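You operate a simulated robot arm through the tools that you are given. There is no shell and no other tool. Be economical: measure what you need, move in short steps, check, and stop when the job is done.

You run a simulated robot arm. Do the job below in one go: nothing can be reset, and whatever is moved stays where it is left.

TASK
Fill the sack on the carriage to 2 kg and shut it with the yellow clip.
Fine: tare the scale, jog to within a tenth; then free the clamp, draw the carriage out and set the clip on the neck.

The check looks at the end state, three seconds after you hand in, the way a careful person would. Anything else that was tipped, shoved, dropped, spilled or broken makes it a failure.

THE ROBOT
A 7-joint arm with a two-finger gripper on a trunk, on a base that drives. Base frame: it is fixed to the floor where the robot stands at the start and does not move with it; the origin is under the middle of the robot, x ahead of it, y to its left, z up. Readings come in m, degrees, newtons and seconds.
With the tool pointing down near the work surface it reaches from about 0.28 to 0.72 m from the robot's upright axis, wherever it stands. Its first joint turns from -166.0 to 166.0 degrees. Places, roughly: feeder jog button [0.9, -0.1, 1.1]; sack carriage [0.8, 0.6, 0.3]; sack clamp [0.7, 0.6, 0.7]; tare button [0.8, 0, 1.1]. Payload 2.94 kg.
The tool frame sits at the grasp point between the pads (the TCP): z along the fingers, y along the line on which they close. The tips reach 0.03 m beyond it. Largest opening 0.138 m; the body of the gripper starts 0.109 m behind the TCP.
Orientation is that of the tool frame in the base frame, as a unit quaternion [w, x, y, z]. With the fingers straight down and closing along the base's y, the tool's x points along the base's -x, its y along +y and its z along -z.

THE INTERFACE
- The arm moves only by the tool apply_moves. Its argument "commands" is one flat list of numbers, 7 for each row, row after row: the shift along the base's x, y, z in cm, then the turn, a rotation vector about the base's x, y, z in degrees, then the opening, from 0 (shut) to 1 (fully open). In form: [tx, ty, tz, wx, wy, wz, gripper, tx, ty, tz, wx, wy, wz, gripper, ...]. A call has 1 to 20 rows; each row shifts and turns the commanded pose from where the row before left it. Rows are played at 5 a second. More than 0.05 m and 8.6 degrees between two rows, or a gripper value outside its range, and nothing of the call is played. A pose out of reach is approached as far as the arm can. The call stops where the force on the tool passes 70 N (or 10 N more than at its start, if that is more) or the arm is blocked; 0.2 s more then pass. Each finger halts on what it meets, pressing with about 25 N; the grip force reading is that of the motor and also rises with nothing between the fingers. The clock runs only during rows and for 0.2 s after the last one: add rows that do not move to give the fingers time. The reply holds the time, the measured pose of the TCP, the force on the tool along the base axes, the opening and the grip force, in the units named above and with some noise, with the torque about the TCP (base axes, N m) and any sound that the robot's microphone picked up.
- Cameras (640 x 400 px; columns grow to the right, rows downward): "scene" is now at [0.0101, 0.144, 1.3937]; the picture's right is [0.09, -1.00, 0.00], its down [-0.47, -0.04, -0.88] and it looks along [0.88, 0.08, -0.47] (base axes); focal length 277 px, centre (320, 200). "wrist" rides on the gripper at [0.071, 0.019, -0.146] in the tool frame; the picture's right is [-0.26, 0.97, 0.00], its down [-0.85, -0.23, -0.48] and it looks along [-0.46, -0.12, 0.88] (tool axes); focal length 280 px, centre (320, 200). There is no depth. A picture from a camera that has moved, and an enlarged one, comes with that camera's place and axes in the base frame and with its lens.
- capture(camera): a new picture of that camera. It takes no simulated time.
- raise_lower(by): slides the trunk up (or, below 0, down) by that many m; the arm and the scene camera ride with it, the base frame stays. It gives what a move gives, with no picture.
- drive_base(legs): drives the robot by 1 to 6 legs, each [ahead, left, turn to the left] in m, m and degrees, along the robot's own axes; the way and the turn of a leg run together, so that a leg with both is an arc; at most 1.5 m and 180 degrees a leg. The arm and the cameras ride along, it lands a little off, and it stops where it bumps. It gives what a move gives.
- aim_head(pan, tilt): turns the head with the scene camera to pan (to the left, within 86 degrees either way) and tilt (down, from -29 to 69), counted from straight ahead of the robot. It gives what a move gives.
- inspect(camera, box): a new picture of the part [left, top, right, bottom] of that camera's present view, enlarged. It takes no simulated time.
- job_done(): hands the job in; it is judged then, once.

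Go step by step. Nothing tells you exact positions but the pictures and the camera data: compare them with the known pose of the tool, close in by small moves and look again before you grip or let go. The budget is 120 turns and 78 pictures, counting those below and the enlarged ones. Unless the task says otherwise, let go and move clear before handing in, and close with one line.

The tools are called after ">>>" as a command line: name --argument value ..., lists and objects as JSON in quotes. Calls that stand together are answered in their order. apply_moves: Moves the arm, as the interface text tells. Its arguments: {"type":"object","properties":{"commands":{"type":"array"}},"required":["commands"]} The other tools are called the same way: raise_lower (by) slides the trunk up or down; drive_base (legs) drives the base; aim_head (pan, tilt) turns the head that bears the scene camera; capture (camera) takes a picture; inspect (camera, box) takes an enlarged picture of a part of a camera's view; job_done () hands the job in.

At the start:

```text
time_s: 0.0
tcp_pos: [0.4078, 0.12, 1.2411]
ee_rot: [0.0, -0.001, 1.0, 0.0]
force: [0.3, 0.1, -0.6]
wrist_torque: [0.02, -0.01, 0.01]
finger_gap: 0.138
gripper_force: 0.0
trunk travel left (down, up): [-0.225, 0.229]
robot x, y, heading: [-0.0013, -0.0031, -0.2]
head pan, tilt: [5.3, 28.2]
```

scene: 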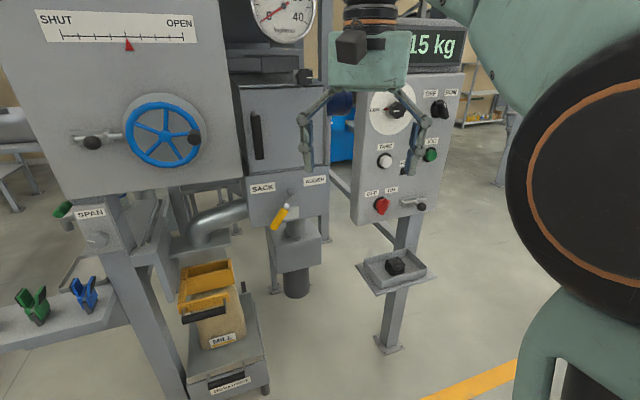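
wrist: 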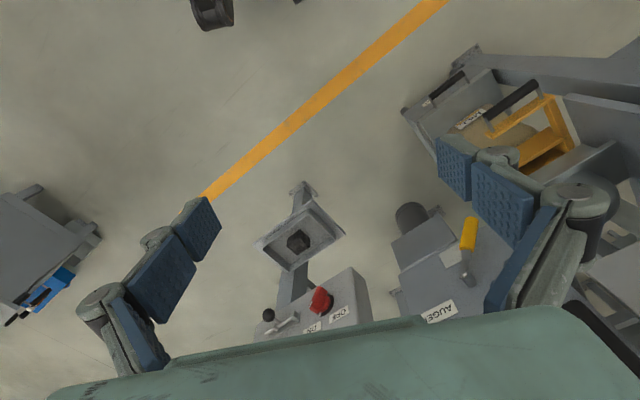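

I see a filling station: a gate cabinet with a blue handwheel, a diverter lever (SACK/AUGER), a control panel, and the sack on the carriage below. Next I look closer at each part to read the labels.

>>> inspect --camera "scene" --box '[340, 20, 480, 230]'

>>> inspect --camera "scene" --box '[150, 150, 350, 400]'

>>> inspect --camera "scene" --box '[0, 0, 250, 340]'

```text
1.90 times, centred on (410, 125) of scene
camera zoom: at [0.0101, 0.144, 1.3937], right [0.09, -1.0, 0.0], down [-0.47, -0.04, -0.88], along [0.88, 0.08, -0.47], focal length 528 px, centre (149, 343)
```

zoom: 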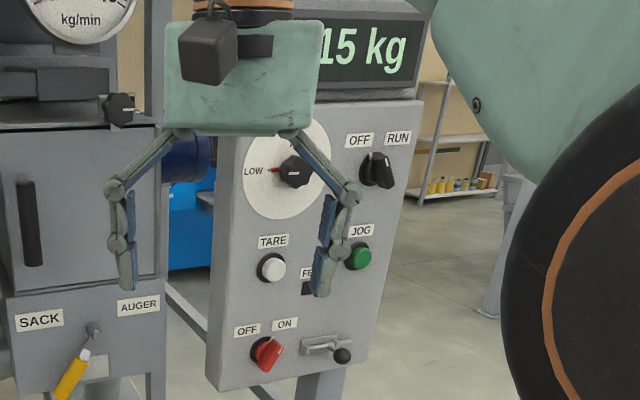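

```text
1.60 times, centred on (250, 275) of scene
camera zoom: at [0.0101, 0.144, 1.3937], right [0.09, -1.0, 0.0], down [-0.47, -0.04, -0.88], along [0.88, 0.08, -0.47], focal length 443 px, centre (432, 80)
```

zoom: 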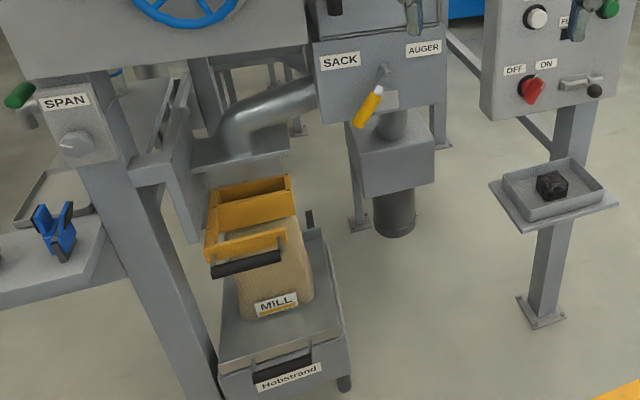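

```text
1.18 times, centred on (125, 170) of scene
camera zoom: at [0.0101, 0.144, 1.3937], right [0.09, -1.0, 0.0], down [-0.47, -0.04, -0.88], along [0.88, 0.08, -0.47], focal length 326 px, centre (549, 235)
```

zoom: 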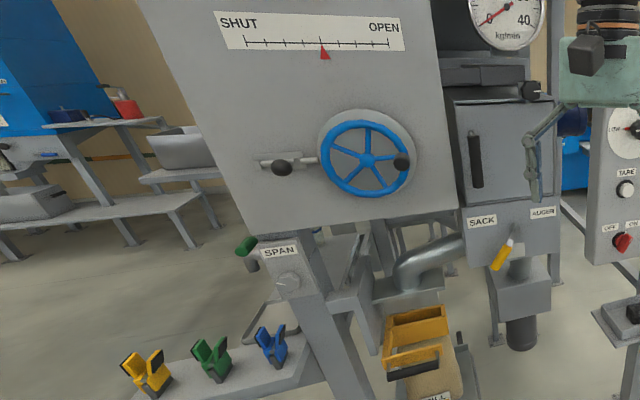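

The gripper hides part of the panel and display. I move it left to free the view and look again.

>>> apply_moves --commands '[0, 4, 0, 0, 0, 0, 1, 0, 4, 0, 0, 0, 0, 1, 0, 4, 0, 0, 0, 0, 1, 0, 4, 0, 0, 0, 0, 1, 0, 4, 0, 0, 0, 0, 1]'

>>> aim_head --pan -12 --tilt 18

>>> capture --camera "scene"

```text
time_s: 1.2
tcp_pos: [0.4022, 0.2789, 1.2357]
ee_rot: [0.001, 0.0, 1.0, 0.0]
force: [-0.1, 0.1, -0.5]
wrist_torque: [-0.06, 0.01, 0.01]
finger_gap: 0.138
gripper_force: 0.1
out of reach, approached as far as the arm can: row 4, 5
trunk travel left (down, up): [-0.225, 0.229]
robot x, y, heading: [-0.0005, -0.0001, 0.2]
head pan, tilt: [5.3, 28.2]
```

```text
time_s: 2.0
tcp_pos: [0.4013, 0.2796, 1.2366]
ee_rot: [0.003, 0.0, 1.0, 0.0]
force: [-0.6, 0.4, -0.4]
wrist_torque: [-0.05, -0.02, 0.02]
finger_gap: 0.1381
gripper_force: 0.0
trunk travel left (down, up): [-0.225, 0.229]
robot x, y, heading: [-0.0008, -0.0007, -0.0]
head pan, tilt: [-12.0, 18.0]
```

```text
72 pictures are left
camera scene: at [0.0107, 0.1163, 1.4101], right [-0.21, -0.98, 0.0], down [-0.3, 0.06, -0.95], along [0.93, -0.2, -0.31], focal length 277 px, centre (320, 200)
```

scene: 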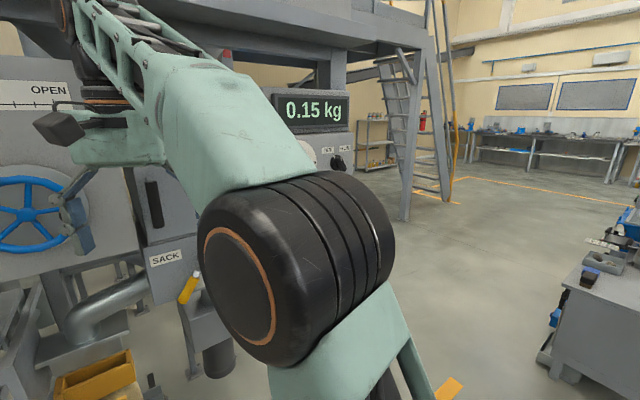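

The display reads 0.15 kg, so it needs taring. I bring the arm back and turn the tool to point ahead so I can look at and press the panel.

>>> apply_moves --commands '[2, -3, -1, 0, -8.5, 0, 1, 2, -3, -1, 0, -8.5, 0, 1, 2, -3, -1, 0, -8.5, 0, 1, 2, -3, -1, 0, -8.5, 0, 1, 2, -3, -1, 0, -8.5, 0, 1, 0, -1, -1, 0, -8.5, 0, 1, 0, 0, -1, 0, -8.5, 0, 1, 0, 0, -1, 0, -8.5, 0, 1, 0, 0, 0, 0, -8.5, 0, 0.5, 0, 0, 0, 0, -8.5, 0, 0, 0, 0, 0, 0, -5, 0, 0]'

>>> aim_head --pan 5 --tilt 25

>>> capture --camera "scene"

>>> capture --camera "wrist"

```text
time_s: 3.9
tcp_pos: [0.4615, 0.2228, 1.1576]
ee_rot: [0.543, -0.085, 0.828, 0.11]
force: [0.9, -0.7, 0.7]
wrist_torque: [0.0, 0.0, 0.02]
finger_gap: 0.1058
gripper_force: 2.8
trunk travel left (down, up): [-0.225, 0.229]
robot x, y, heading: [-0.0064, 0.0013, 0.2]
head pan, tilt: [-12.0, 18.0]
stopped in row 9: the arm was blocked; the commanded pose is now the measured one
```

```text
time_s: 4.7
tcp_pos: [0.4589, 0.2227, 1.1557]
ee_rot: [0.543, -0.085, 0.828, 0.109]
force: [0.0, -0.2, 0.4]
wrist_torque: [-0.01, 0.0, -0.01]
finger_gap: 0.069
gripper_force: 0.0
trunk travel left (down, up): [-0.225, 0.229]
robot x, y, heading: [0.0012, -0.0003, 0.1]
head pan, tilt: [5.0, 25.0]
```

```text
71 pictures are left
camera scene: at [-0.0596, 0.0466, 1.3957], right [-0.97, -0.23, 0.0], down [-0.11, 0.44, -0.89], along [0.21, -0.87, -0.45], focal length 277 px, centre (320, 200)
```

scene: 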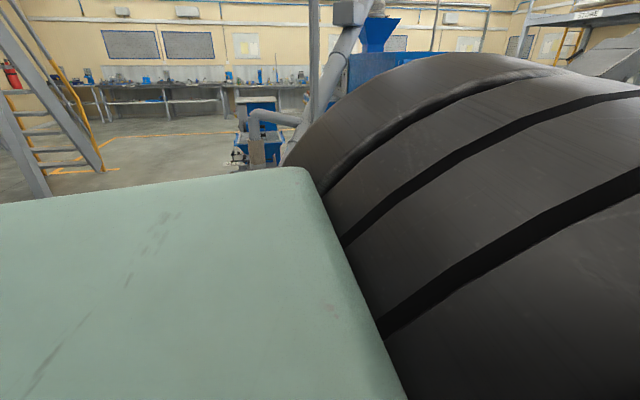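

```text
70 pictures are left
camera wrist: at [0.2985, 0.2006, 1.1495], right [-0.14, 0.93, 0.33], down [-0.03, -0.33, 0.94], along [0.99, 0.13, 0.07], focal length 280 px, centre (320, 200)
```

wrist: 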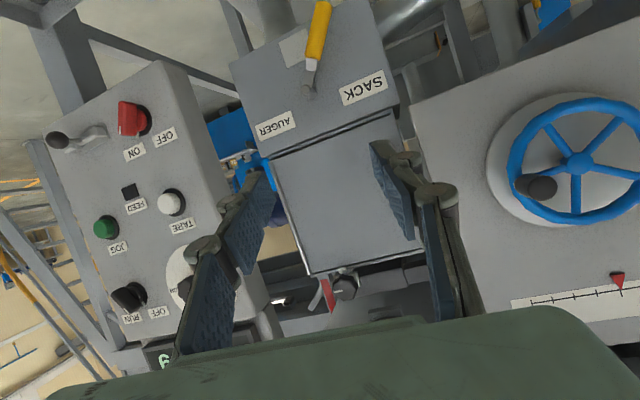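

The elbow seems to have swung against the head (the scene camera is turned aside). I extend the arm forward and to the right, which should draw the elbow away, and check.

>>> apply_moves --commands '[2, -2, 0, 0, 5, 0, 0.5, 2, -2, 0, 0, 5, 0, 0.5, 2, -2, 0, 0, 5, 0, 0.5, 2, -2, 0, 0, 0, 0, 0.5, 2, -2, 0, 0, 0, 0, 0.5]'

>>> aim_head --pan 5 --tilt 27

>>> capture --camera "scene"

```text
time_s: 5.8
tcp_pos: [0.5599, 0.1232, 1.1563]
ee_rot: [0.432, -0.069, 0.892, 0.116]
force: [-0.5, 0.5, -0.6]
wrist_torque: [-0.02, 0.03, -0.02]
finger_gap: 0.0693
gripper_force: 0.0
trunk travel left (down, up): [-0.225, 0.229]
robot x, y, heading: [-0.0005, 0.0016, 0.0]
head pan, tilt: [5.0, 25.0]
```

```text
time_s: 6.5
tcp_pos: [0.5594, 0.1219, 1.1558]
ee_rot: [0.431, -0.069, 0.892, 0.116]
force: [0.1, -0.7, -0.3]
wrist_torque: [-0.03, 0.04, 0.01]
finger_gap: 0.0691
gripper_force: 0.0
trunk travel left (down, up): [-0.225, 0.229]
robot x, y, heading: [-0.0006, -0.0004, -0.1]
head pan, tilt: [5.0, 27.0]
```

```text
69 pictures are left
camera scene: at [0.0102, 0.1438, 1.3956], right [0.09, -1.0, 0.0], down [-0.45, -0.04, -0.89], along [0.89, 0.08, -0.45], focal length 277 px, centre (320, 200)
```

scene: 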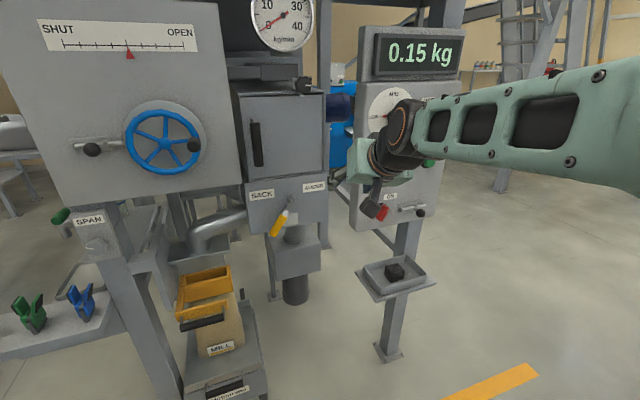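

The head view is back: display 0.15 kg, the lever points to SACK, and I take TARE to be near (0.816, 0.02, 1.10) and JOG near (0.885, -0.13, 1.10) on a panel turned about 20°. I level the tool, close the fingers and approach to a standoff from TARE.

>>> apply_moves --commands '[0, -3.1, -1.05, 2.46, -6.98, 0, 0, 0, -3.1, -1.05, 2.46, -6.98, 0, 0, 2.6, -3.1, -1.05, 2.46, -6.98, 0, 0, 3.6, -3.1, -1.05, 2.46, -6.98, 0, 0, 4.2, -3.1, -1.05, 2.46, -6.98, 0, 0, 0, 0, 0, 0, 0, 0, 0]'

>>> capture --camera "wrist"

>>> capture --camera "scene"

```text
refused: row 5 steps farther than a row can; nothing moved
```

```text
68 pictures are left
camera wrist: at [0.4017, 0.1015, 1.1915], right [-0.05, 0.94, 0.35], down [0.22, -0.33, 0.92], along [0.97, 0.12, -0.19], focal length 280 px, centre (320, 200)
```

wrist: 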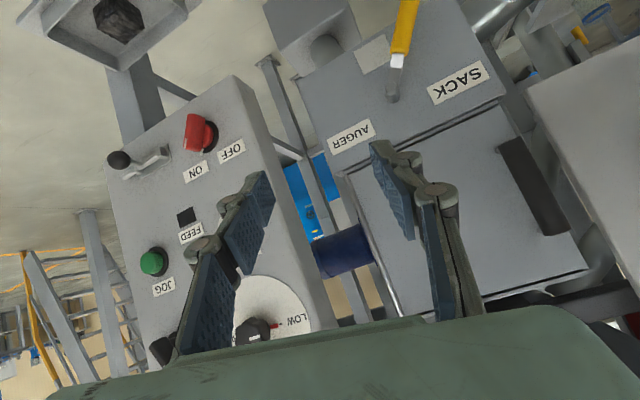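

```text
67 pictures are left
camera scene: at [0.0102, 0.1438, 1.3956], right [0.09, -1.0, 0.0], down [-0.45, -0.04, -0.89], along [0.89, 0.08, -0.45], focal length 277 px, centre (320, 200)
```

scene: 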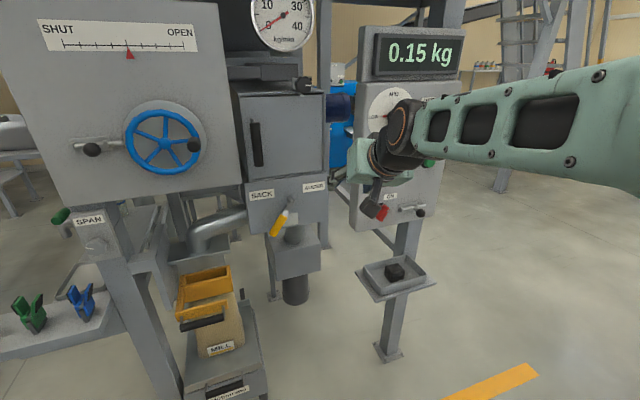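

That call was refused for one step too large; I resend with smaller steps.

>>> apply_moves --commands '[0, -2.6, -0.9, 2, -5.8, 0, 0, 1, -2.6, -0.9, 2, -5.8, 0, 0, 2, -2.6, -0.9, 2, -5.8, 0, 0, 2.5, -2.6, -0.9, 2, -5.8, 0, 0, 2.5, -2.6, -0.9, 2, -5.8, 0, 0, 2.5, -2.6, -0.9, 2, -5.8, 0, 0, 0, 0, 0, 0, 0, 0, 0]'

>>> capture --camera "wrist"

>>> capture --camera "scene"

```text
time_s: 8.1
tcp_pos: [0.6683, -0.0328, 1.1023]
ee_rot: [0.683, -0.055, 0.706, 0.18]
force: [0.0, 0.4, -0.3]
wrist_torque: [0.01, -0.03, 0.02]
finger_gap: 0.0
gripper_force: 25.0
trunk travel left (down, up): [-0.225, 0.229]
robot x, y, heading: [0.0016, 0.0057, 0.2]
head pan, tilt: [5.0, 27.0]
```

```text
66 pictures are left
camera wrist: at [0.5203, -0.0521, 1.0362], right [-0.3, 0.85, 0.43], down [-0.32, -0.52, 0.79], along [0.9, 0.1, 0.43], focal length 280 px, centre (320, 200)
```

wrist: 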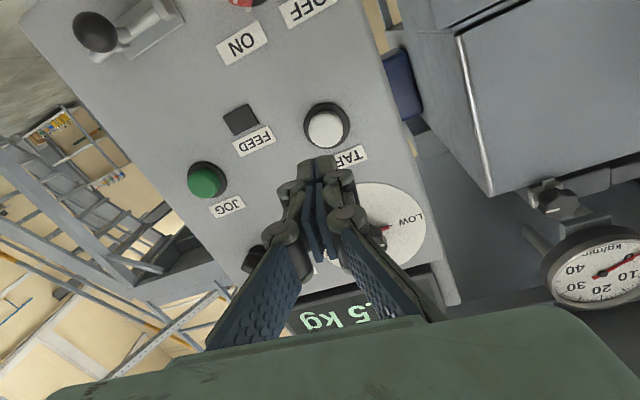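

```text
65 pictures are left
camera scene: at [0.0104, 0.1435, 1.3956], right [0.09, -1.0, 0.0], down [-0.45, -0.04, -0.89], along [0.89, 0.08, -0.45], focal length 277 px, centre (320, 200)
```

scene: 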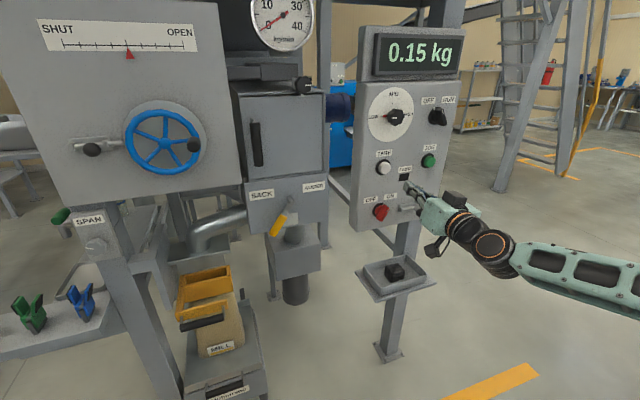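

I now see both buttons: TARE white, JOG green. Before pressing I zoom in to read the switch positions.

>>> inspect --camera "scene" --box '[345, 75, 465, 230]'

>>> inspect --camera "scene" --box '[160, 170, 330, 360]'

```text
2.58 times, centred on (405, 152) of scene
camera zoom: at [0.0104, 0.1435, 1.3956], right [0.09, -1.0, 0.0], down [-0.45, -0.04, -0.89], along [0.89, 0.08, -0.45], focal length 715 px, centre (101, 323)
```

zoom: 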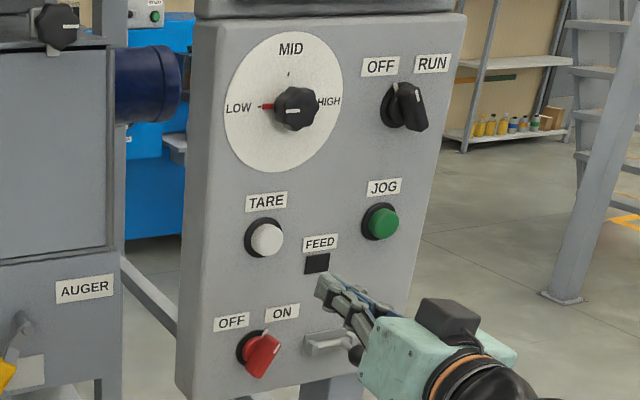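

```text
2.11 times, centred on (245, 265) of scene
camera zoom: at [0.0104, 0.1435, 1.3956], right [0.09, -1.0, 0.0], down [-0.45, -0.04, -0.89], along [0.89, 0.08, -0.45], focal length 583 px, centre (478, 63)
```

zoom: 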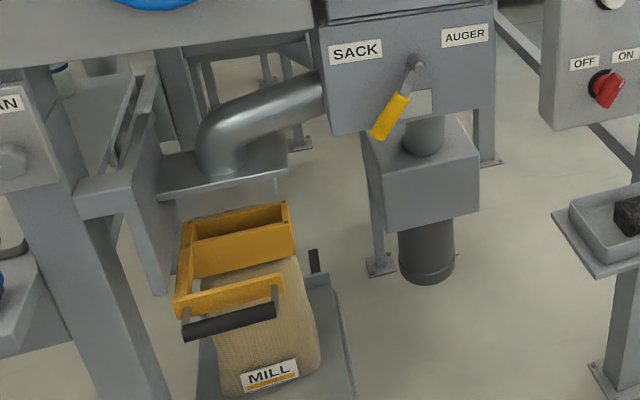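

The main red switch leans to ON, the run switch to OFF, feed dial on LOW. I close in on TARE along the tool axis in short steps.

>>> apply_moves --commands '[2.83, 1, 0.2, 0, 0, 0, 0, 2.83, 1, 0.2, 0, 0, 0, 0, 2.83, 1, 0, 0, 0, 0, 0, 0.95, 0.33, 0, 0, 0, 0, 0, 0, 0, 0, 0, 0, 0, 0]'

>>> capture --camera "wrist"

```text
time_s: 9.3
tcp_pos: [0.7607, -0.0013, 1.1028]
ee_rot: [0.682, -0.055, 0.706, 0.182]
force: [-0.1, -0.8, 0.5]
wrist_torque: [0.0, 0.02, -0.02]
finger_gap: 0.0001
gripper_force: 25.2
trunk travel left (down, up): [-0.225, 0.229]
robot x, y, heading: [-0.0029, 0.0035, 0.2]
head pan, tilt: [5.0, 27.0]
```

```text
62 pictures are left
camera wrist: at [0.6126, -0.0193, 1.0372], right [-0.3, 0.85, 0.43], down [-0.32, -0.52, 0.79], along [0.9, 0.1, 0.43], focal length 280 px, centre (320, 200)
```

wrist: 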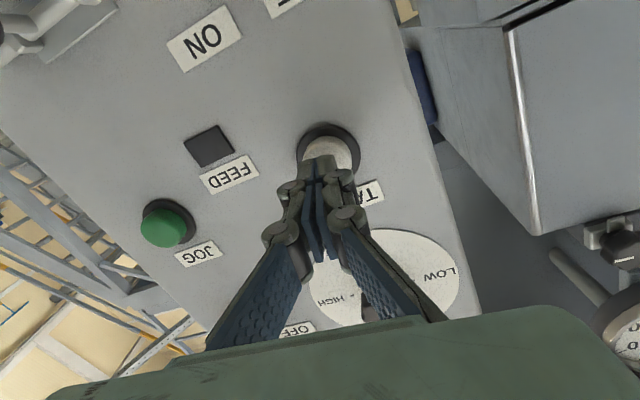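

The tip is nearly over TARE, a few mm to its right; I shift left and press.

>>> apply_moves --commands '[0, 0.5, 0.2, 0, 0, 0, 0, 0.95, 0.33, 0, 0, 0, 0, 0, 0.57, 0.2, 0, 0, 0, 0, 0, 0.4, 0.13, 0, 0, 0, 0, 0]'

>>> inspect --camera "scene" --box '[345, 20, 465, 210]'

```text
time_s: 10.3
tcp_pos: [0.7798, 0.0102, 1.1072]
ee_rot: [0.682, -0.056, 0.706, 0.182]
force: [-3.1, -1.2, -1.3]
wrist_torque: [-0.03, 0.05, 0.03]
finger_gap: 0.0001
gripper_force: 24.9
trunk travel left (down, up): [-0.225, 0.229]
robot x, y, heading: [0.0001, -0.0015, -0.2]
head pan, tilt: [5.0, 27.0]
heard: click
```

```text
2.11 times, centred on (405, 115) of scene
camera zoom: at [0.0098, 0.1437, 1.3956], right [0.09, -1.0, 0.0], down [-0.45, -0.04, -0.89], along [0.89, 0.08, -0.45], focal length 583 px, centre (141, 379)
```

zoom: 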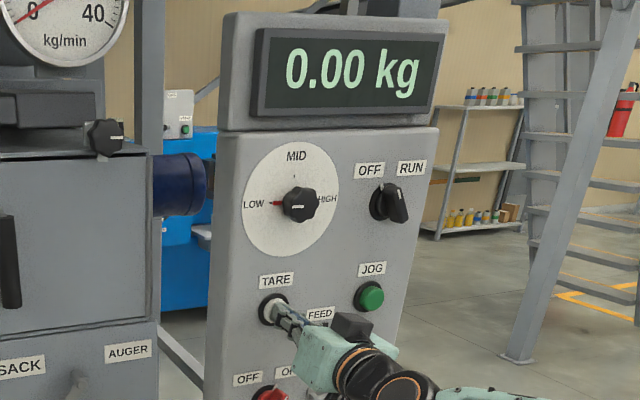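

TARE clicked and the display shows 0.00 kg. I back off and move in front of JOG.

>>> apply_moves --commands '[-2.36, -0.82, 0, 0, 0, 0, 0, -2.36, -0.82, 0, 0, 0, 0, 0, 1.4, -3.55, -0.1, 0, 0, 0, 0, 1.4, -3.55, -0.1, 0, 0, 0, 0, 1.4, -3.55, -0.1, 0, 0, 0, 0, 1.4, -3.55, -0.1, 0, 0, 0, 0, 0, 0, 0, 0, 0, 0, 0]'

>>> capture --camera "wrist"

```text
time_s: 11.9
tcp_pos: [0.7866, -0.1461, 1.1049]
ee_rot: [0.683, -0.055, 0.706, 0.18]
force: [0.5, -0.1, 0.3]
wrist_torque: [-0.04, -0.04, 0.06]
finger_gap: 0.0
gripper_force: 25.0
trunk travel left (down, up): [-0.225, 0.229]
robot x, y, heading: [-0.0007, 0.001, 0.1]
head pan, tilt: [5.0, 27.0]
```

```text
60 pictures are left
camera wrist: at [0.6397, -0.1648, 1.0393], right [-0.3, 0.85, 0.43], down [-0.32, -0.52, 0.79], along [0.9, 0.1, 0.43], focal length 280 px, centre (320, 200)
```

wrist: 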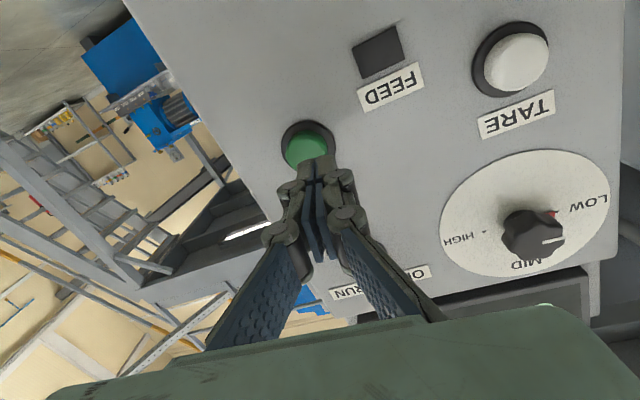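

JOG is slightly to the left of the tip in the picture. I shift and close to about 1–2 cm without pressing.

>>> apply_moves --commands '[0.2, -0.6, -0.2, 0, 0, 0, 0, 1.4, 0.49, 0, 0, 0, 0, 0, 1.2, 0.42, 0, 0, 0, 0, 0, 0, 0, 0, 0, 0, 0, 0]'

>>> capture --camera "wrist"

```text
time_s: 12.9
tcp_pos: [0.8159, -0.1431, 1.1026]
ee_rot: [0.682, -0.056, 0.706, 0.182]
force: [0.6, -0.7, -0.6]
wrist_torque: [0.02, 0.0, 0.0]
finger_gap: 0.0001
gripper_force: 24.9
trunk travel left (down, up): [-0.225, 0.229]
robot x, y, heading: [0.0004, -0.0009, 0.1]
head pan, tilt: [5.0, 27.0]
```

```text
59 pictures are left
camera wrist: at [0.6677, -0.1618, 1.0386], right [-0.3, 0.85, 0.43], down [-0.32, -0.52, 0.79], along [0.9, 0.1, 0.43], focal length 280 px, centre (320, 200)
```

wrist: 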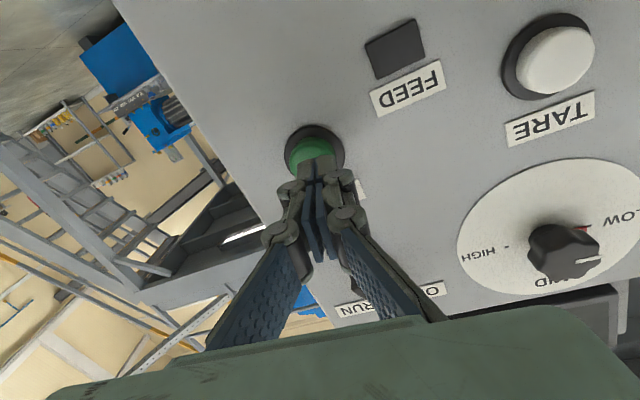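

Aligned. I make a short press with immediate release to learn how much one jog gives.

>>> apply_moves --commands '[0.95, 0.33, 0, 0, 0, 0, 0, 0.5, 0.17, 0, 0, 0, 0, 0, -0.95, -0.33, 0, 0, 0, 0, 0]'

>>> inspect --camera "scene" --box '[240, 0, 480, 210]'

```text
time_s: 13.7
tcp_pos: [0.8225, -0.1421, 1.1028]
ee_rot: [0.683, -0.055, 0.706, 0.181]
force: [-0.2, 1.0, 0.1]
wrist_torque: [-0.05, 0.02, 0.01]
finger_gap: 0.0001
gripper_force: 25.0
trunk travel left (down, up): [-0.225, 0.229]
robot x, y, heading: [-0.0031, -0.0008, 0.2]
head pan, tilt: [5.0, 27.0]
```

```text
1.90 times, centred on (360, 105) of scene
camera zoom: at [0.0102, 0.1438, 1.3956], right [0.09, -1.0, 0.0], down [-0.45, -0.04, -0.89], along [0.89, 0.08, -0.45], focal length 528 px, centre (244, 381)
```

zoom: 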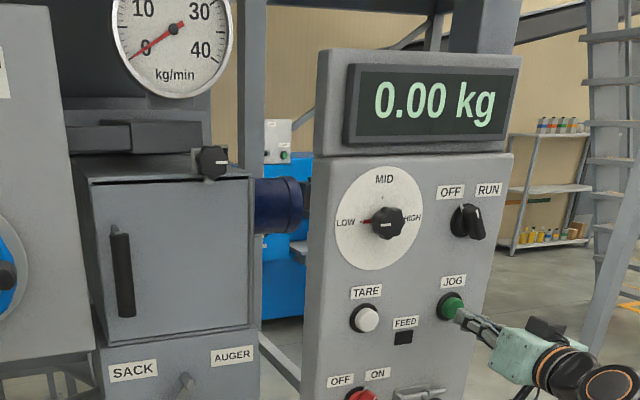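

No click yet; I go a little deeper and release again.

>>> apply_moves --commands '[0.95, 0.33, 0, 0, 0, 0, 0, 0.5, 0.17, 0, 0, 0, 0, 0, 0.3, 0.1, 0, 0, 0, 0, 0, -0.95, -0.33, 0, 0, 0, 0, 0]'

>>> inspect --camera "scene" --box '[240, 0, 480, 210]'

```text
time_s: 14.7
tcp_pos: [0.8295, -0.1404, 1.1023]
ee_rot: [0.683, -0.055, 0.706, 0.181]
force: [0.7, 0.2, -0.3]
wrist_torque: [0.0, -0.02, 0.03]
finger_gap: 0.0
gripper_force: 24.8
trunk travel left (down, up): [-0.225, 0.229]
robot x, y, heading: [0.0024, 0.0023, -0.1]
head pan, tilt: [5.0, 27.0]
```

```text
1.90 times, centred on (360, 105) of scene
camera zoom: at [0.0102, 0.1438, 1.3956], right [0.09, -1.0, 0.0], down [-0.45, -0.04, -0.89], along [0.89, 0.08, -0.45], focal length 528 px, centre (244, 381)
```

zoom: 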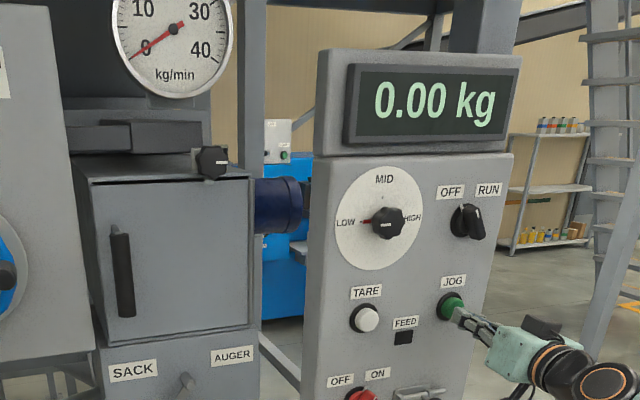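

Still no contact sound; one step deeper.

>>> apply_moves --commands '[0.95, 0.33, 0, 0, 0, 0, 0, 0.4, 0.14, 0, 0, 0, 0, 0, 0.3, 0.1, 0, 0, 0, 0, 0, -0.95, -0.33, 0, 0, 0, 0, 0]'

>>> inspect --camera "scene" --box '[240, 0, 480, 210]'

```text
time_s: 15.7
tcp_pos: [0.8372, -0.1375, 1.1015]
ee_rot: [0.683, -0.055, 0.706, 0.181]
force: [0.5, -0.4, -0.4]
wrist_torque: [-0.01, 0.0, 0.01]
finger_gap: 0.0
gripper_force: 24.5
trunk travel left (down, up): [-0.225, 0.229]
robot x, y, heading: [-0.0007, -0.0004, 0.2]
head pan, tilt: [5.0, 27.0]
heard: click
```

```text
1.90 times, centred on (360, 105) of scene
camera zoom: at [0.0102, 0.1439, 1.3956], right [0.09, -1.0, 0.0], down [-0.45, -0.04, -0.89], along [0.89, 0.08, -0.45], focal length 528 px, centre (244, 381)
```

zoom: 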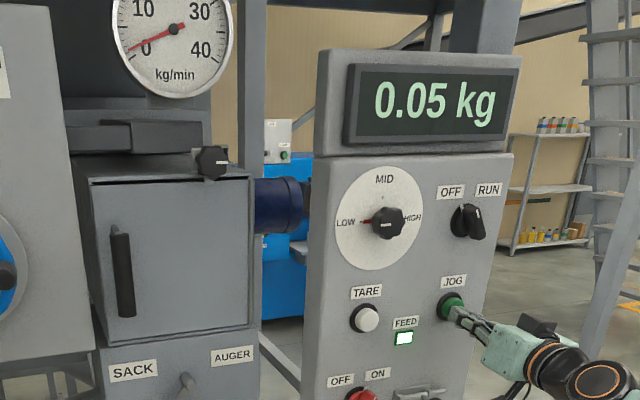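

It clicked: FEED is lit, 0.05 kg. I back off a touch more and wait a moment to see how much arrives after release.

>>> apply_moves --commands '[-0.3, -0.1, 0, 0, 0, 0, 0, 0, 0, 0, 0, 0, 0, 0, 0, 0, 0, 0, 0, 0, 0, 0, 0, 0, 0, 0, 0, 0]'

>>> inspect --camera "scene" --box '[240, 0, 480, 210]'

```text
time_s: 16.7
tcp_pos: [0.8347, -0.138, 1.1024]
ee_rot: [0.682, -0.055, 0.706, 0.182]
force: [-0.6, 0.0, 0.7]
wrist_torque: [-0.05, 0.02, 0.03]
finger_gap: 0.0
gripper_force: 24.9
trunk travel left (down, up): [-0.225, 0.229]
robot x, y, heading: [-0.0024, 0.002, -0.1]
head pan, tilt: [5.0, 27.0]
```

```text
1.90 times, centred on (360, 105) of scene
camera zoom: at [0.0101, 0.1438, 1.3956], right [0.09, -1.0, 0.0], down [-0.45, -0.04, -0.89], along [0.89, 0.08, -0.45], focal length 528 px, centre (244, 381)
```

zoom: 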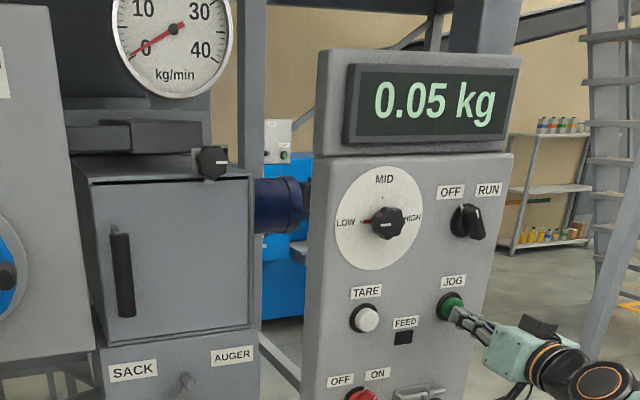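

A brief jog gave 0.05 kg and it stops cleanly. I hold JOG for about 2 s and release.

>>> apply_moves --commands '[0.95, 0.33, 0, 0, 0, 0, 0, 0.35, 0.12, 0, 0, 0, 0, 0, 0, 0, 0, 0, 0, 0, 0, 0, 0, 0, 0, 0, 0, 0, 0, 0, 0, 0, 0, 0, 0, 0, 0, 0, 0, 0, 0, 0, 0, 0, 0, 0, 0, 0, 0, 0, 0, 0, 0, 0, 0, 0, 0, 0, 0, 0, 0, 0, 0, 0, 0, 0, 0, 0, 0, 0, -1.3, -0.45, 0, 0, 0, 0, 0, 0, 0, 0, 0, 0, 0, 0, 0, 0, 0, 0, 0, 0, 0, 0, 0, 0, 0, 0, 0, 0]'

>>> capture --camera "scene"

```text
time_s: 19.7
tcp_pos: [0.834, -0.1394, 1.1033]
ee_rot: [0.683, -0.054, 0.706, 0.181]
force: [-0.3, 0.1, -0.4]
wrist_torque: [-0.01, 0.0, -0.03]
finger_gap: 0.0
gripper_force: 25.0
trunk travel left (down, up): [-0.225, 0.229]
robot x, y, heading: [0.002, -0.0041, -0.1]
head pan, tilt: [5.0, 27.0]
heard: click
```

```text
54 pictures are left
camera scene: at [0.0101, 0.1438, 1.3956], right [0.09, -1.0, 0.0], down [-0.45, -0.04, -0.89], along [0.89, 0.08, -0.45], focal length 277 px, centre (320, 200)
```

scene: 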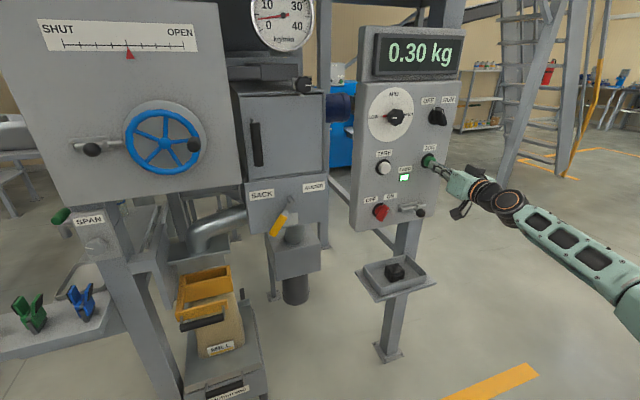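

0.30 kg and no spill visible; FEED is still lit briefly, so I wait and read the settled weight.

>>> apply_moves --commands '[0, 0, 0, 0, 0, 0, 0, 0, 0, 0, 0, 0, 0, 0, 0, 0, 0, 0, 0, 0, 0, 0, 0, 0, 0, 0, 0, 0]'

>>> inspect --camera "scene" --box '[160, 0, 480, 360]'

```text
time_s: 20.7
tcp_pos: [0.8333, -0.1395, 1.1033]
ee_rot: [0.683, -0.055, 0.706, 0.181]
force: [-0.2, -0.3, -0.1]
wrist_torque: [0.03, 0.01, 0.04]
finger_gap: 0.0002
gripper_force: 25.1
trunk travel left (down, up): [-0.225, 0.229]
robot x, y, heading: [-0.0001, 0.0004, -0.0]
head pan, tilt: [5.0, 27.0]
```

```text
1.11 times, centred on (320, 180) of scene
camera zoom: at [0.0101, 0.1438, 1.3956], right [0.09, -1.0, 0.0], down [-0.45, -0.04, -0.89], along [0.89, 0.08, -0.45], focal length 308 px, centre (320, 222)
```

zoom: 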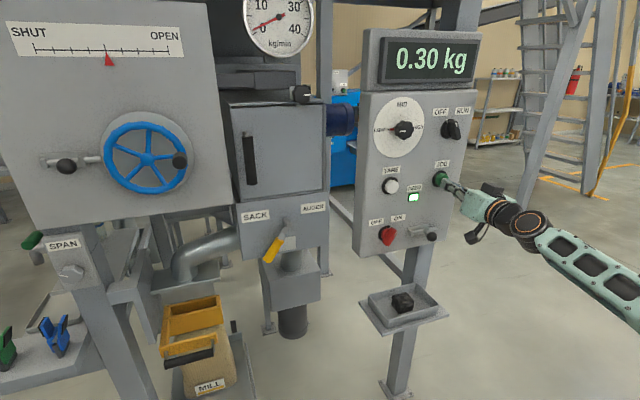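

The weight reads 0.30 kg but FEED is still lit; I back fully away from the button and check.

>>> apply_moves --commands '[-0.95, -0.33, 0, 0, 0, 0, 0, -0.95, -0.33, 0, 0, 0, 0, 0, 0, 0, 0, 0, 0, 0, 0]'

>>> inspect --camera "scene" --box '[240, 0, 480, 210]'

```text
time_s: 21.5
tcp_pos: [0.8149, -0.1431, 1.1025]
ee_rot: [0.683, -0.056, 0.706, 0.181]
force: [-0.8, 0.0, 0.0]
wrist_torque: [-0.01, 0.01, -0.01]
finger_gap: 0.0
gripper_force: 24.4
trunk travel left (down, up): [-0.225, 0.229]
robot x, y, heading: [0.0002, -0.0003, -0.0]
head pan, tilt: [5.0, 27.0]
```

```text
1.90 times, centred on (360, 105) of scene
camera zoom: at [0.0101, 0.1437, 1.3956], right [0.09, -1.0, 0.0], down [-0.45, -0.04, -0.89], along [0.89, 0.08, -0.45], focal length 528 px, centre (244, 381)
```

zoom: 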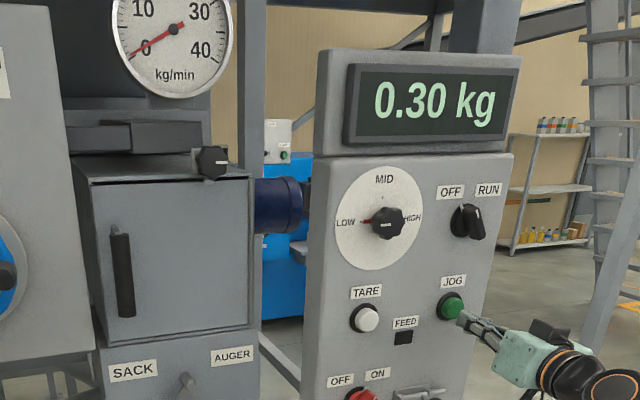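

The feed stopped at 0.30 kg once I fully cleared the button. Next: a longer hold with a full release.

>>> apply_moves --commands '[1.9, 0.66, 0, 0, 0, 0, 0, 0.95, 0.33, 0, 0, 0, 0, 0, 0.35, 0.12, 0, 0, 0, 0, 0, 0, 0, 0, 0, 0, 0, 0, 0, 0, 0, 0, 0, 0, 0, 0, 0, 0, 0, 0, 0, 0, 0, 0, 0, 0, 0, 0, 0, 0, 0, 0, 0, 0, 0, 0, 0, 0, 0, 0, 0, 0, 0, 0, 0, 0, 0, 0, 0, 0, 0, 0, 0, 0, 0, 0, 0, 0, 0, 0, 0, 0, 0, 0, 0, 0, 0, 0, 0, 0, 0, 0, 0, 0, 0, 0, 0, 0, 0, 0, 0, 0, 0, 0, 0, 0, 0, 0, 0, 0, 0, 0, -2.2, -0.78, 0, 0, 0, 0, 0, 0, 0, 0, 0, 0, 0, 0, 0, 0, 0, 0, 0, 0, 0, 0, 0, 0, 0, 0, 0, 0]'

>>> capture --camera "scene"

```text
time_s: 25.7
tcp_pos: [0.8253, -0.1423, 1.1014]
ee_rot: [0.683, -0.055, 0.706, 0.181]
force: [0.0, -0.2, -0.5]
wrist_torque: [0.0, 0.02, 0.01]
finger_gap: 0.0
gripper_force: 24.5
trunk travel left (down, up): [-0.225, 0.229]
robot x, y, heading: [-0.003, 0.0006, 0.1]
head pan, tilt: [5.0, 27.0]
heard: click
```

```text
51 pictures are left
camera scene: at [0.0101, 0.1438, 1.3956], right [0.09, -1.0, 0.0], down [-0.45, -0.04, -0.89], along [0.89, 0.08, -0.45], focal length 277 px, centre (320, 200)
```

scene: 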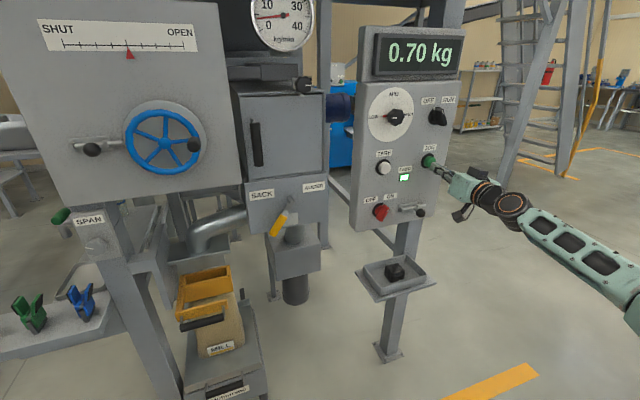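

Now 0.70 kg, about 0.12 kg/s, nothing spilled. I repeat a hold of the same kind, then wait for it to settle.

>>> apply_moves --commands '[1.2, 0.43, 0, 0, 0, 0, 0, 0.95, 0.33, 0, 0, 0, 0, 0, 0.05, 0.02, 0, 0, 0, 0, 0, 0, 0, 0, 0, 0, 0, 0, 0, 0, 0, 0, 0, 0, 0, 0, 0, 0, 0, 0, 0, 0, 0, 0, 0, 0, 0, 0, 0, 0, 0, 0, 0, 0, 0, 0, 0, 0, 0, 0, 0, 0, 0, 0, 0, 0, 0, 0, 0, 0, 0, 0, 0, 0, 0, 0, 0, 0, 0, 0, 0, 0, 0, 0, 0, 0, 0, 0, 0, 0, 0, 0, 0, 0, 0, 0, 0, 0, 0, 0, 0, 0, 0, 0, 0, 0, 0, 0, 0, 0, 0, 0, -2.2, -0.78, 0, 0, 0, 0, 0, 0, 0, 0, 0, 0, 0, 0, 0, 0, 0, 0, 0, 0, 0, 0, 0, 0, 0, 0, 0, 0]'

>>> apply_moves --commands '[0, 0, 0, 0, 0, 0, 0, 0, 0, 0, 0, 0, 0, 0, 0, 0, 0, 0, 0, 0, 0, 0, 0, 0, 0, 0, 0, 0, 0, 0, 0, 0, 0, 0, 0, 0, 0, 0, 0, 0, 0, 0, 0, 0, 0, 0, 0, 0, 0, 0, 0, 0, 0, 0, 0, 0]'

>>> inspect --camera "scene" --box '[160, 0, 480, 360]'

```text
time_s: 29.9
tcp_pos: [0.8233, -0.141, 1.1008]
ee_rot: [0.683, -0.054, 0.706, 0.18]
force: [0.2, -0.2, 0.2]
wrist_torque: [0.0, -0.01, 0.03]
finger_gap: 0.0004
gripper_force: 24.8
trunk travel left (down, up): [-0.225, 0.229]
robot x, y, heading: [0.0021, 0.0047, 0.0]
head pan, tilt: [5.0, 27.0]
heard: click
```

```text
time_s: 31.7
tcp_pos: [0.8244, -0.1417, 1.1002]
ee_rot: [0.683, -0.054, 0.706, 0.181]
force: [0.6, 0.0, -0.9]
wrist_torque: [-0.01, -0.01, 0.01]
finger_gap: 0.0
gripper_force: 25.0
trunk travel left (down, up): [-0.225, 0.229]
robot x, y, heading: [-0.0009, 0.0018, -0.0]
head pan, tilt: [5.0, 27.0]
```

```text
1.11 times, centred on (320, 180) of scene
camera zoom: at [0.0101, 0.1438, 1.3956], right [0.09, -1.0, 0.0], down [-0.45, -0.04, -0.89], along [0.89, 0.08, -0.45], focal length 308 px, centre (320, 222)
```

zoom: 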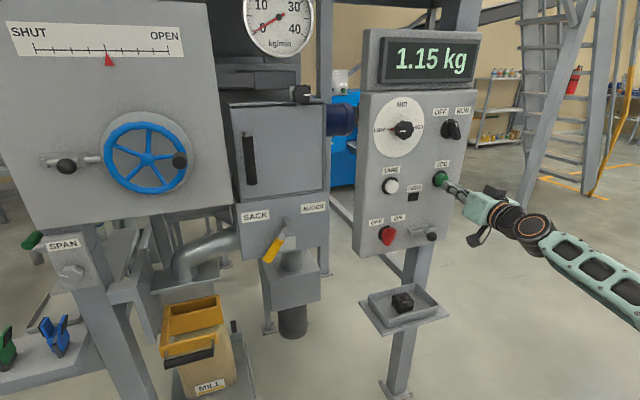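

1.15 kg settled; that hold gave about 0.45. One more of the same, then a trimmed one.

>>> apply_moves --commands '[1.2, 0.43, 0, 0, 0, 0, 0, 0.95, 0.33, 0, 0, 0, 0, 0, 0.05, 0.02, 0, 0, 0, 0, 0, 0, 0, 0, 0, 0, 0, 0, 0, 0, 0, 0, 0, 0, 0, 0, 0, 0, 0, 0, 0, 0, 0, 0, 0, 0, 0, 0, 0, 0, 0, 0, 0, 0, 0, 0, 0, 0, 0, 0, 0, 0, 0, 0, 0, 0, 0, 0, 0, 0, 0, 0, 0, 0, 0, 0, 0, 0, 0, 0, 0, 0, 0, 0, 0, 0, 0, 0, 0, 0, 0, 0, 0, 0, 0, 0, 0, 0, 0, 0, 0, 0, 0, 0, 0, 0, 0, 0, 0, 0, 0, 0, -2.2, -0.78, 0, 0, 0, 0, 0, 0, 0, 0, 0, 0, 0, 0, 0, 0, 0, 0, 0, 0, 0, 0, 0, 0, 0, 0, 0, 0]'

>>> apply_moves --commands '[0, 0, 0, 0, 0, 0, 0, 0, 0, 0, 0, 0, 0, 0, 0, 0, 0, 0, 0, 0, 0, 0, 0, 0, 0, 0, 0, 0, 0, 0, 0, 0, 0, 0, 0, 0, 0, 0, 0, 0, 0, 0, 0, 0, 0, 0, 0, 0, 0, 0, 0, 0, 0, 0, 0, 0]'

>>> inspect --camera "scene" --box '[160, 0, 480, 360]'

```text
time_s: 35.9
tcp_pos: [0.8232, -0.1412, 1.1007]
ee_rot: [0.683, -0.055, 0.706, 0.181]
force: [-0.1, 0.0, -0.6]
wrist_torque: [0.02, -0.01, 0.0]
finger_gap: 0.0
gripper_force: 25.0
trunk travel left (down, up): [-0.225, 0.229]
robot x, y, heading: [-0.0002, -0.0007, 0.2]
head pan, tilt: [5.0, 27.0]
heard: click
```

```text
time_s: 37.7
tcp_pos: [0.8232, -0.142, 1.1008]
ee_rot: [0.683, -0.055, 0.706, 0.181]
force: [-0.2, -0.3, -0.9]
wrist_torque: [0.01, 0.01, 0.01]
finger_gap: 0.0
gripper_force: 25.1
trunk travel left (down, up): [-0.225, 0.229]
robot x, y, heading: [-0.0008, 0.0022, 0.1]
head pan, tilt: [5.0, 27.0]
```

```text
1.11 times, centred on (320, 180) of scene
camera zoom: at [0.0101, 0.1438, 1.3956], right [0.09, -1.0, 0.0], down [-0.45, -0.04, -0.89], along [0.89, 0.08, -0.45], focal length 308 px, centre (320, 222)
```

zoom: 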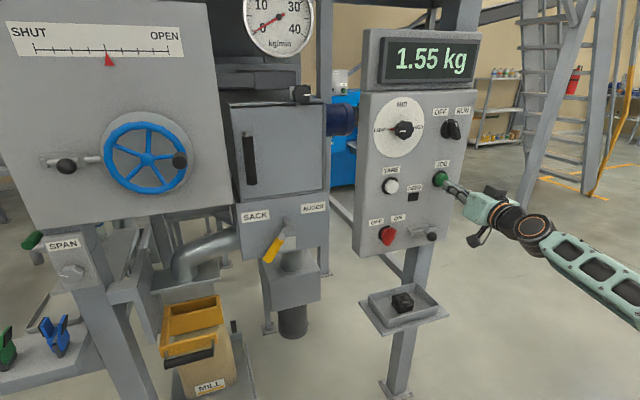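

1.55 kg settled; each such hold gives about 0.42. One more, a single row longer, should land at 2.0.

>>> apply_moves --commands '[1.2, 0.43, 0, 0, 0, 0, 0, 0.95, 0.33, 0, 0, 0, 0, 0, 0.05, 0.02, 0, 0, 0, 0, 0, 0, 0, 0, 0, 0, 0, 0, 0, 0, 0, 0, 0, 0, 0, 0, 0, 0, 0, 0, 0, 0, 0, 0, 0, 0, 0, 0, 0, 0, 0, 0, 0, 0, 0, 0, 0, 0, 0, 0, 0, 0, 0, 0, 0, 0, 0, 0, 0, 0, 0, 0, 0, 0, 0, 0, 0, 0, 0, 0, 0, 0, 0, 0, 0, 0, 0, 0, 0, 0, 0, 0, 0, 0, 0, 0, 0, 0, 0, 0, 0, 0, 0, 0, 0, 0, 0, 0, 0, 0, 0, 0, 0, 0, 0, 0, 0, 0, 0, -2.2, -0.78, 0, 0, 0, 0, 0, 0, 0, 0, 0, 0, 0, 0]'

>>> apply_moves --commands '[0, 0, 0, 0, 0, 0, 0, 0, 0, 0, 0, 0, 0, 0, 0, 0, 0, 0, 0, 0, 0, 0, 0, 0, 0, 0, 0, 0, 0, 0, 0, 0, 0, 0, 0, 0, 0, 0, 0, 0, 0, 0, 0, 0, 0, 0, 0, 0, 0, 0, 0, 0, 0, 0, 0, 0]'

>>> inspect --camera "scene" --box '[160, 0, 480, 360]'

```text
time_s: 41.7
tcp_pos: [0.8239, -0.1424, 1.1019]
ee_rot: [0.683, -0.055, 0.706, 0.181]
force: [-0.5, -0.5, 0.1]
wrist_torque: [0.01, 0.0, 0.0]
finger_gap: 0.0
gripper_force: 25.1
trunk travel left (down, up): [-0.225, 0.229]
robot x, y, heading: [0.001, 0.001, 0.1]
head pan, tilt: [5.0, 27.0]
heard: click
```

```text
time_s: 43.5
tcp_pos: [0.8252, -0.1429, 1.102]
ee_rot: [0.682, -0.054, 0.706, 0.182]
force: [-0.4, -0.3, 0.0]
wrist_torque: [-0.03, 0.01, -0.03]
finger_gap: 0.0
gripper_force: 25.0
trunk travel left (down, up): [-0.225, 0.229]
robot x, y, heading: [-0.0025, 0.0024, -0.1]
head pan, tilt: [5.0, 27.0]
```

```text
1.11 times, centred on (320, 180) of scene
camera zoom: at [0.0101, 0.1438, 1.3956], right [0.09, -1.0, 0.0], down [-0.45, -0.04, -0.89], along [0.89, 0.08, -0.45], focal length 308 px, centre (320, 222)
```

zoom: 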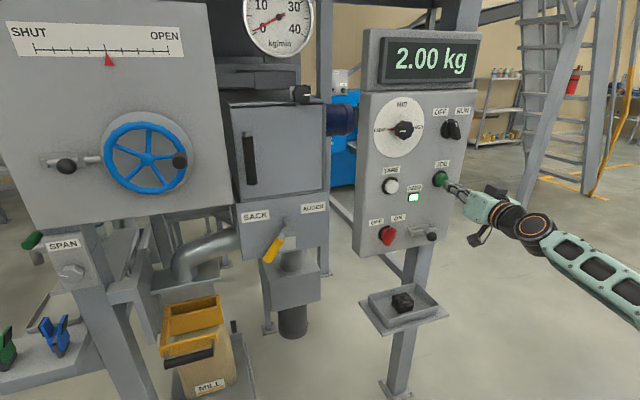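

The display reads 2.00 kg. I back away from the panel, turning the tool downward on the way, and then look at the clamp and carriage.

>>> apply_moves --commands '[-3, -1, 0, 0, 0, 0, 0, -3, -1, 0, 0, 0, 0, 0, -3, -1, 0, 0, 0, 0, 0, -3, 0, 0, 0, 0, 0, 0, -3, 0, 0.5, -2.6, 7.5, 0, 0, -3, 0, 0.5, -2.6, 7.5, 0, 0, -3, 1, 0.5, -2.6, 7.5, 0, 0, -2, 1, 0.5, -2.6, 7.5, 0, 0, -2, 1, 0.5, -2.6, 7.5, 0, 0, -2, 1, 0.5, -2.6, 7.5, 0, 0, -2, 1, 0.5, -2.6, 7.5, 0, 0.5, -2, 1, 0.5, -2.6, 7.5, 0, 0.5, -2, 1, 0.5, -2.6, 7.5, 0, 0.5, -2, 1, 0.5, -2.6, 7.5, 0, 0.5, 0, 0, 0, -2.6, 7.5, 0, 0.5]'

>>> aim_head --pan 30 --tilt 38

>>> capture --camera "scene"

```text
time_s: 46.7
tcp_pos: [0.4748, -0.094, 1.1523]
ee_rot: [0.021, -0.075, 0.997, 0.007]
force: [-1.6, -0.7, -0.1]
wrist_torque: [0.01, -0.04, 0.01]
finger_gap: 0.069
gripper_force: 0.0
trunk travel left (down, up): [-0.225, 0.229]
robot x, y, heading: [-0.0031, -0.0024, 0.1]
head pan, tilt: [5.0, 27.0]
```

```text
time_s: 47.6
tcp_pos: [0.4755, -0.0929, 1.1516]
ee_rot: [0.021, -0.075, 0.997, 0.008]
force: [-0.1, -0.5, -0.7]
wrist_torque: [-0.02, 0.01, -0.01]
finger_gap: 0.0693
gripper_force: 0.1
trunk travel left (down, up): [-0.225, 0.229]
robot x, y, heading: [-0.002, -0.0013, 0.3]
head pan, tilt: [30.0, 38.0]
```

```text
47 pictures are left
camera scene: at [-0.0063, 0.1789, 1.3785], right [0.5, -0.87, 0.0], down [-0.53, -0.31, -0.79], along [0.68, 0.39, -0.62], focal length 277 px, centre (320, 200)
```

scene: 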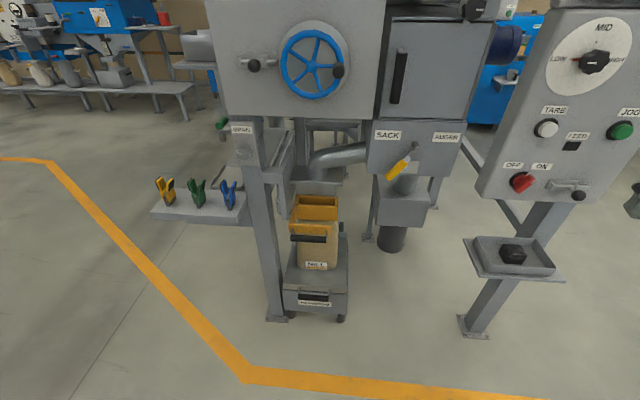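

FEED is dark now. I see the sack in the orange clamp frame on the carriage, and the clips on a shelf at the left with yellow leftmost. I zoom in on both.

>>> inspect --camera "scene" --box '[250, 130, 390, 330]'

>>> inspect --camera "scene" --box '[140, 110, 270, 240]'

```text
2.00 times, centred on (320, 230) of scene
camera zoom: at [-0.0063, 0.1789, 1.3785], right [0.5, -0.87, 0.0], down [-0.53, -0.31, -0.79], along [0.68, 0.39, -0.62], focal length 554 px, centre (320, 140)
```

zoom: 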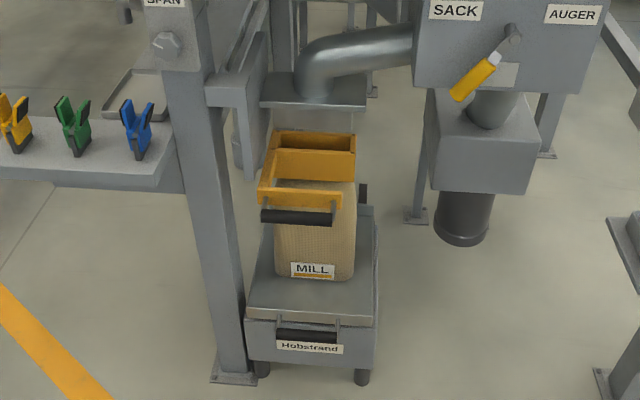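

```text
3.08 times, centred on (205, 175) of scene
camera zoom: at [-0.0063, 0.1789, 1.3785], right [0.5, -0.87, 0.0], down [-0.53, -0.31, -0.79], along [0.68, 0.39, -0.62], focal length 852 px, centre (674, 277)
```

zoom: 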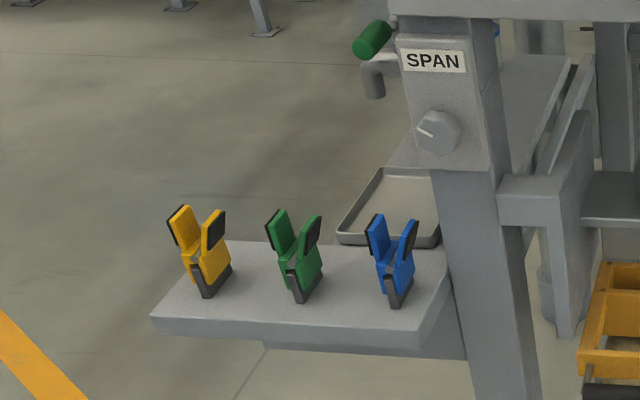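

I drive left to stand facing the sack, keeping the arm well short of the machine, then look again.

>>> drive_base --legs '[[-0.15, 0, 0], [0, 0.52, 0]]'

>>> aim_head --pan 0 --tilt 45

>>> capture --camera "scene"

```text
time_s: 53.5
tcp_pos: [0.3204, 0.4149, 1.1517]
ee_rot: [0.021, -0.073, 0.997, 0.007]
force: [-0.4, 0.7, 0.6]
wrist_torque: [0.03, -0.01, -0.03]
finger_gap: 0.0689
gripper_force: 0.0
trunk travel left (down, up): [-0.225, 0.229]
robot x, y, heading: [-0.156, 0.5065, -0.2]
head pan, tilt: [30.0, 38.0]
```

```text
time_s: 54.5
tcp_pos: [0.3206, 0.4137, 1.1514]
ee_rot: [0.022, -0.073, 0.997, 0.008]
force: [-1.1, -0.5, 0.3]
wrist_torque: [0.02, 0.01, 0.04]
finger_gap: 0.0693
gripper_force: 0.1
trunk travel left (down, up): [-0.225, 0.229]
robot x, y, heading: [-0.1538, 0.509, -0.3]
head pan, tilt: [0.0, 45.0]
```

```text
44 pictures are left
camera scene: at [-0.153, 0.6457, 1.3682], right [0.0, -1.0, 0.0], down [-0.71, 0.0, -0.71], along [0.71, 0.0, -0.71], focal length 277 px, centre (320, 200)
```

scene: 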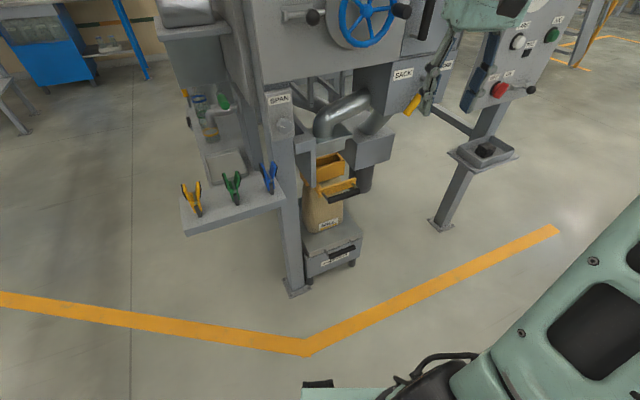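

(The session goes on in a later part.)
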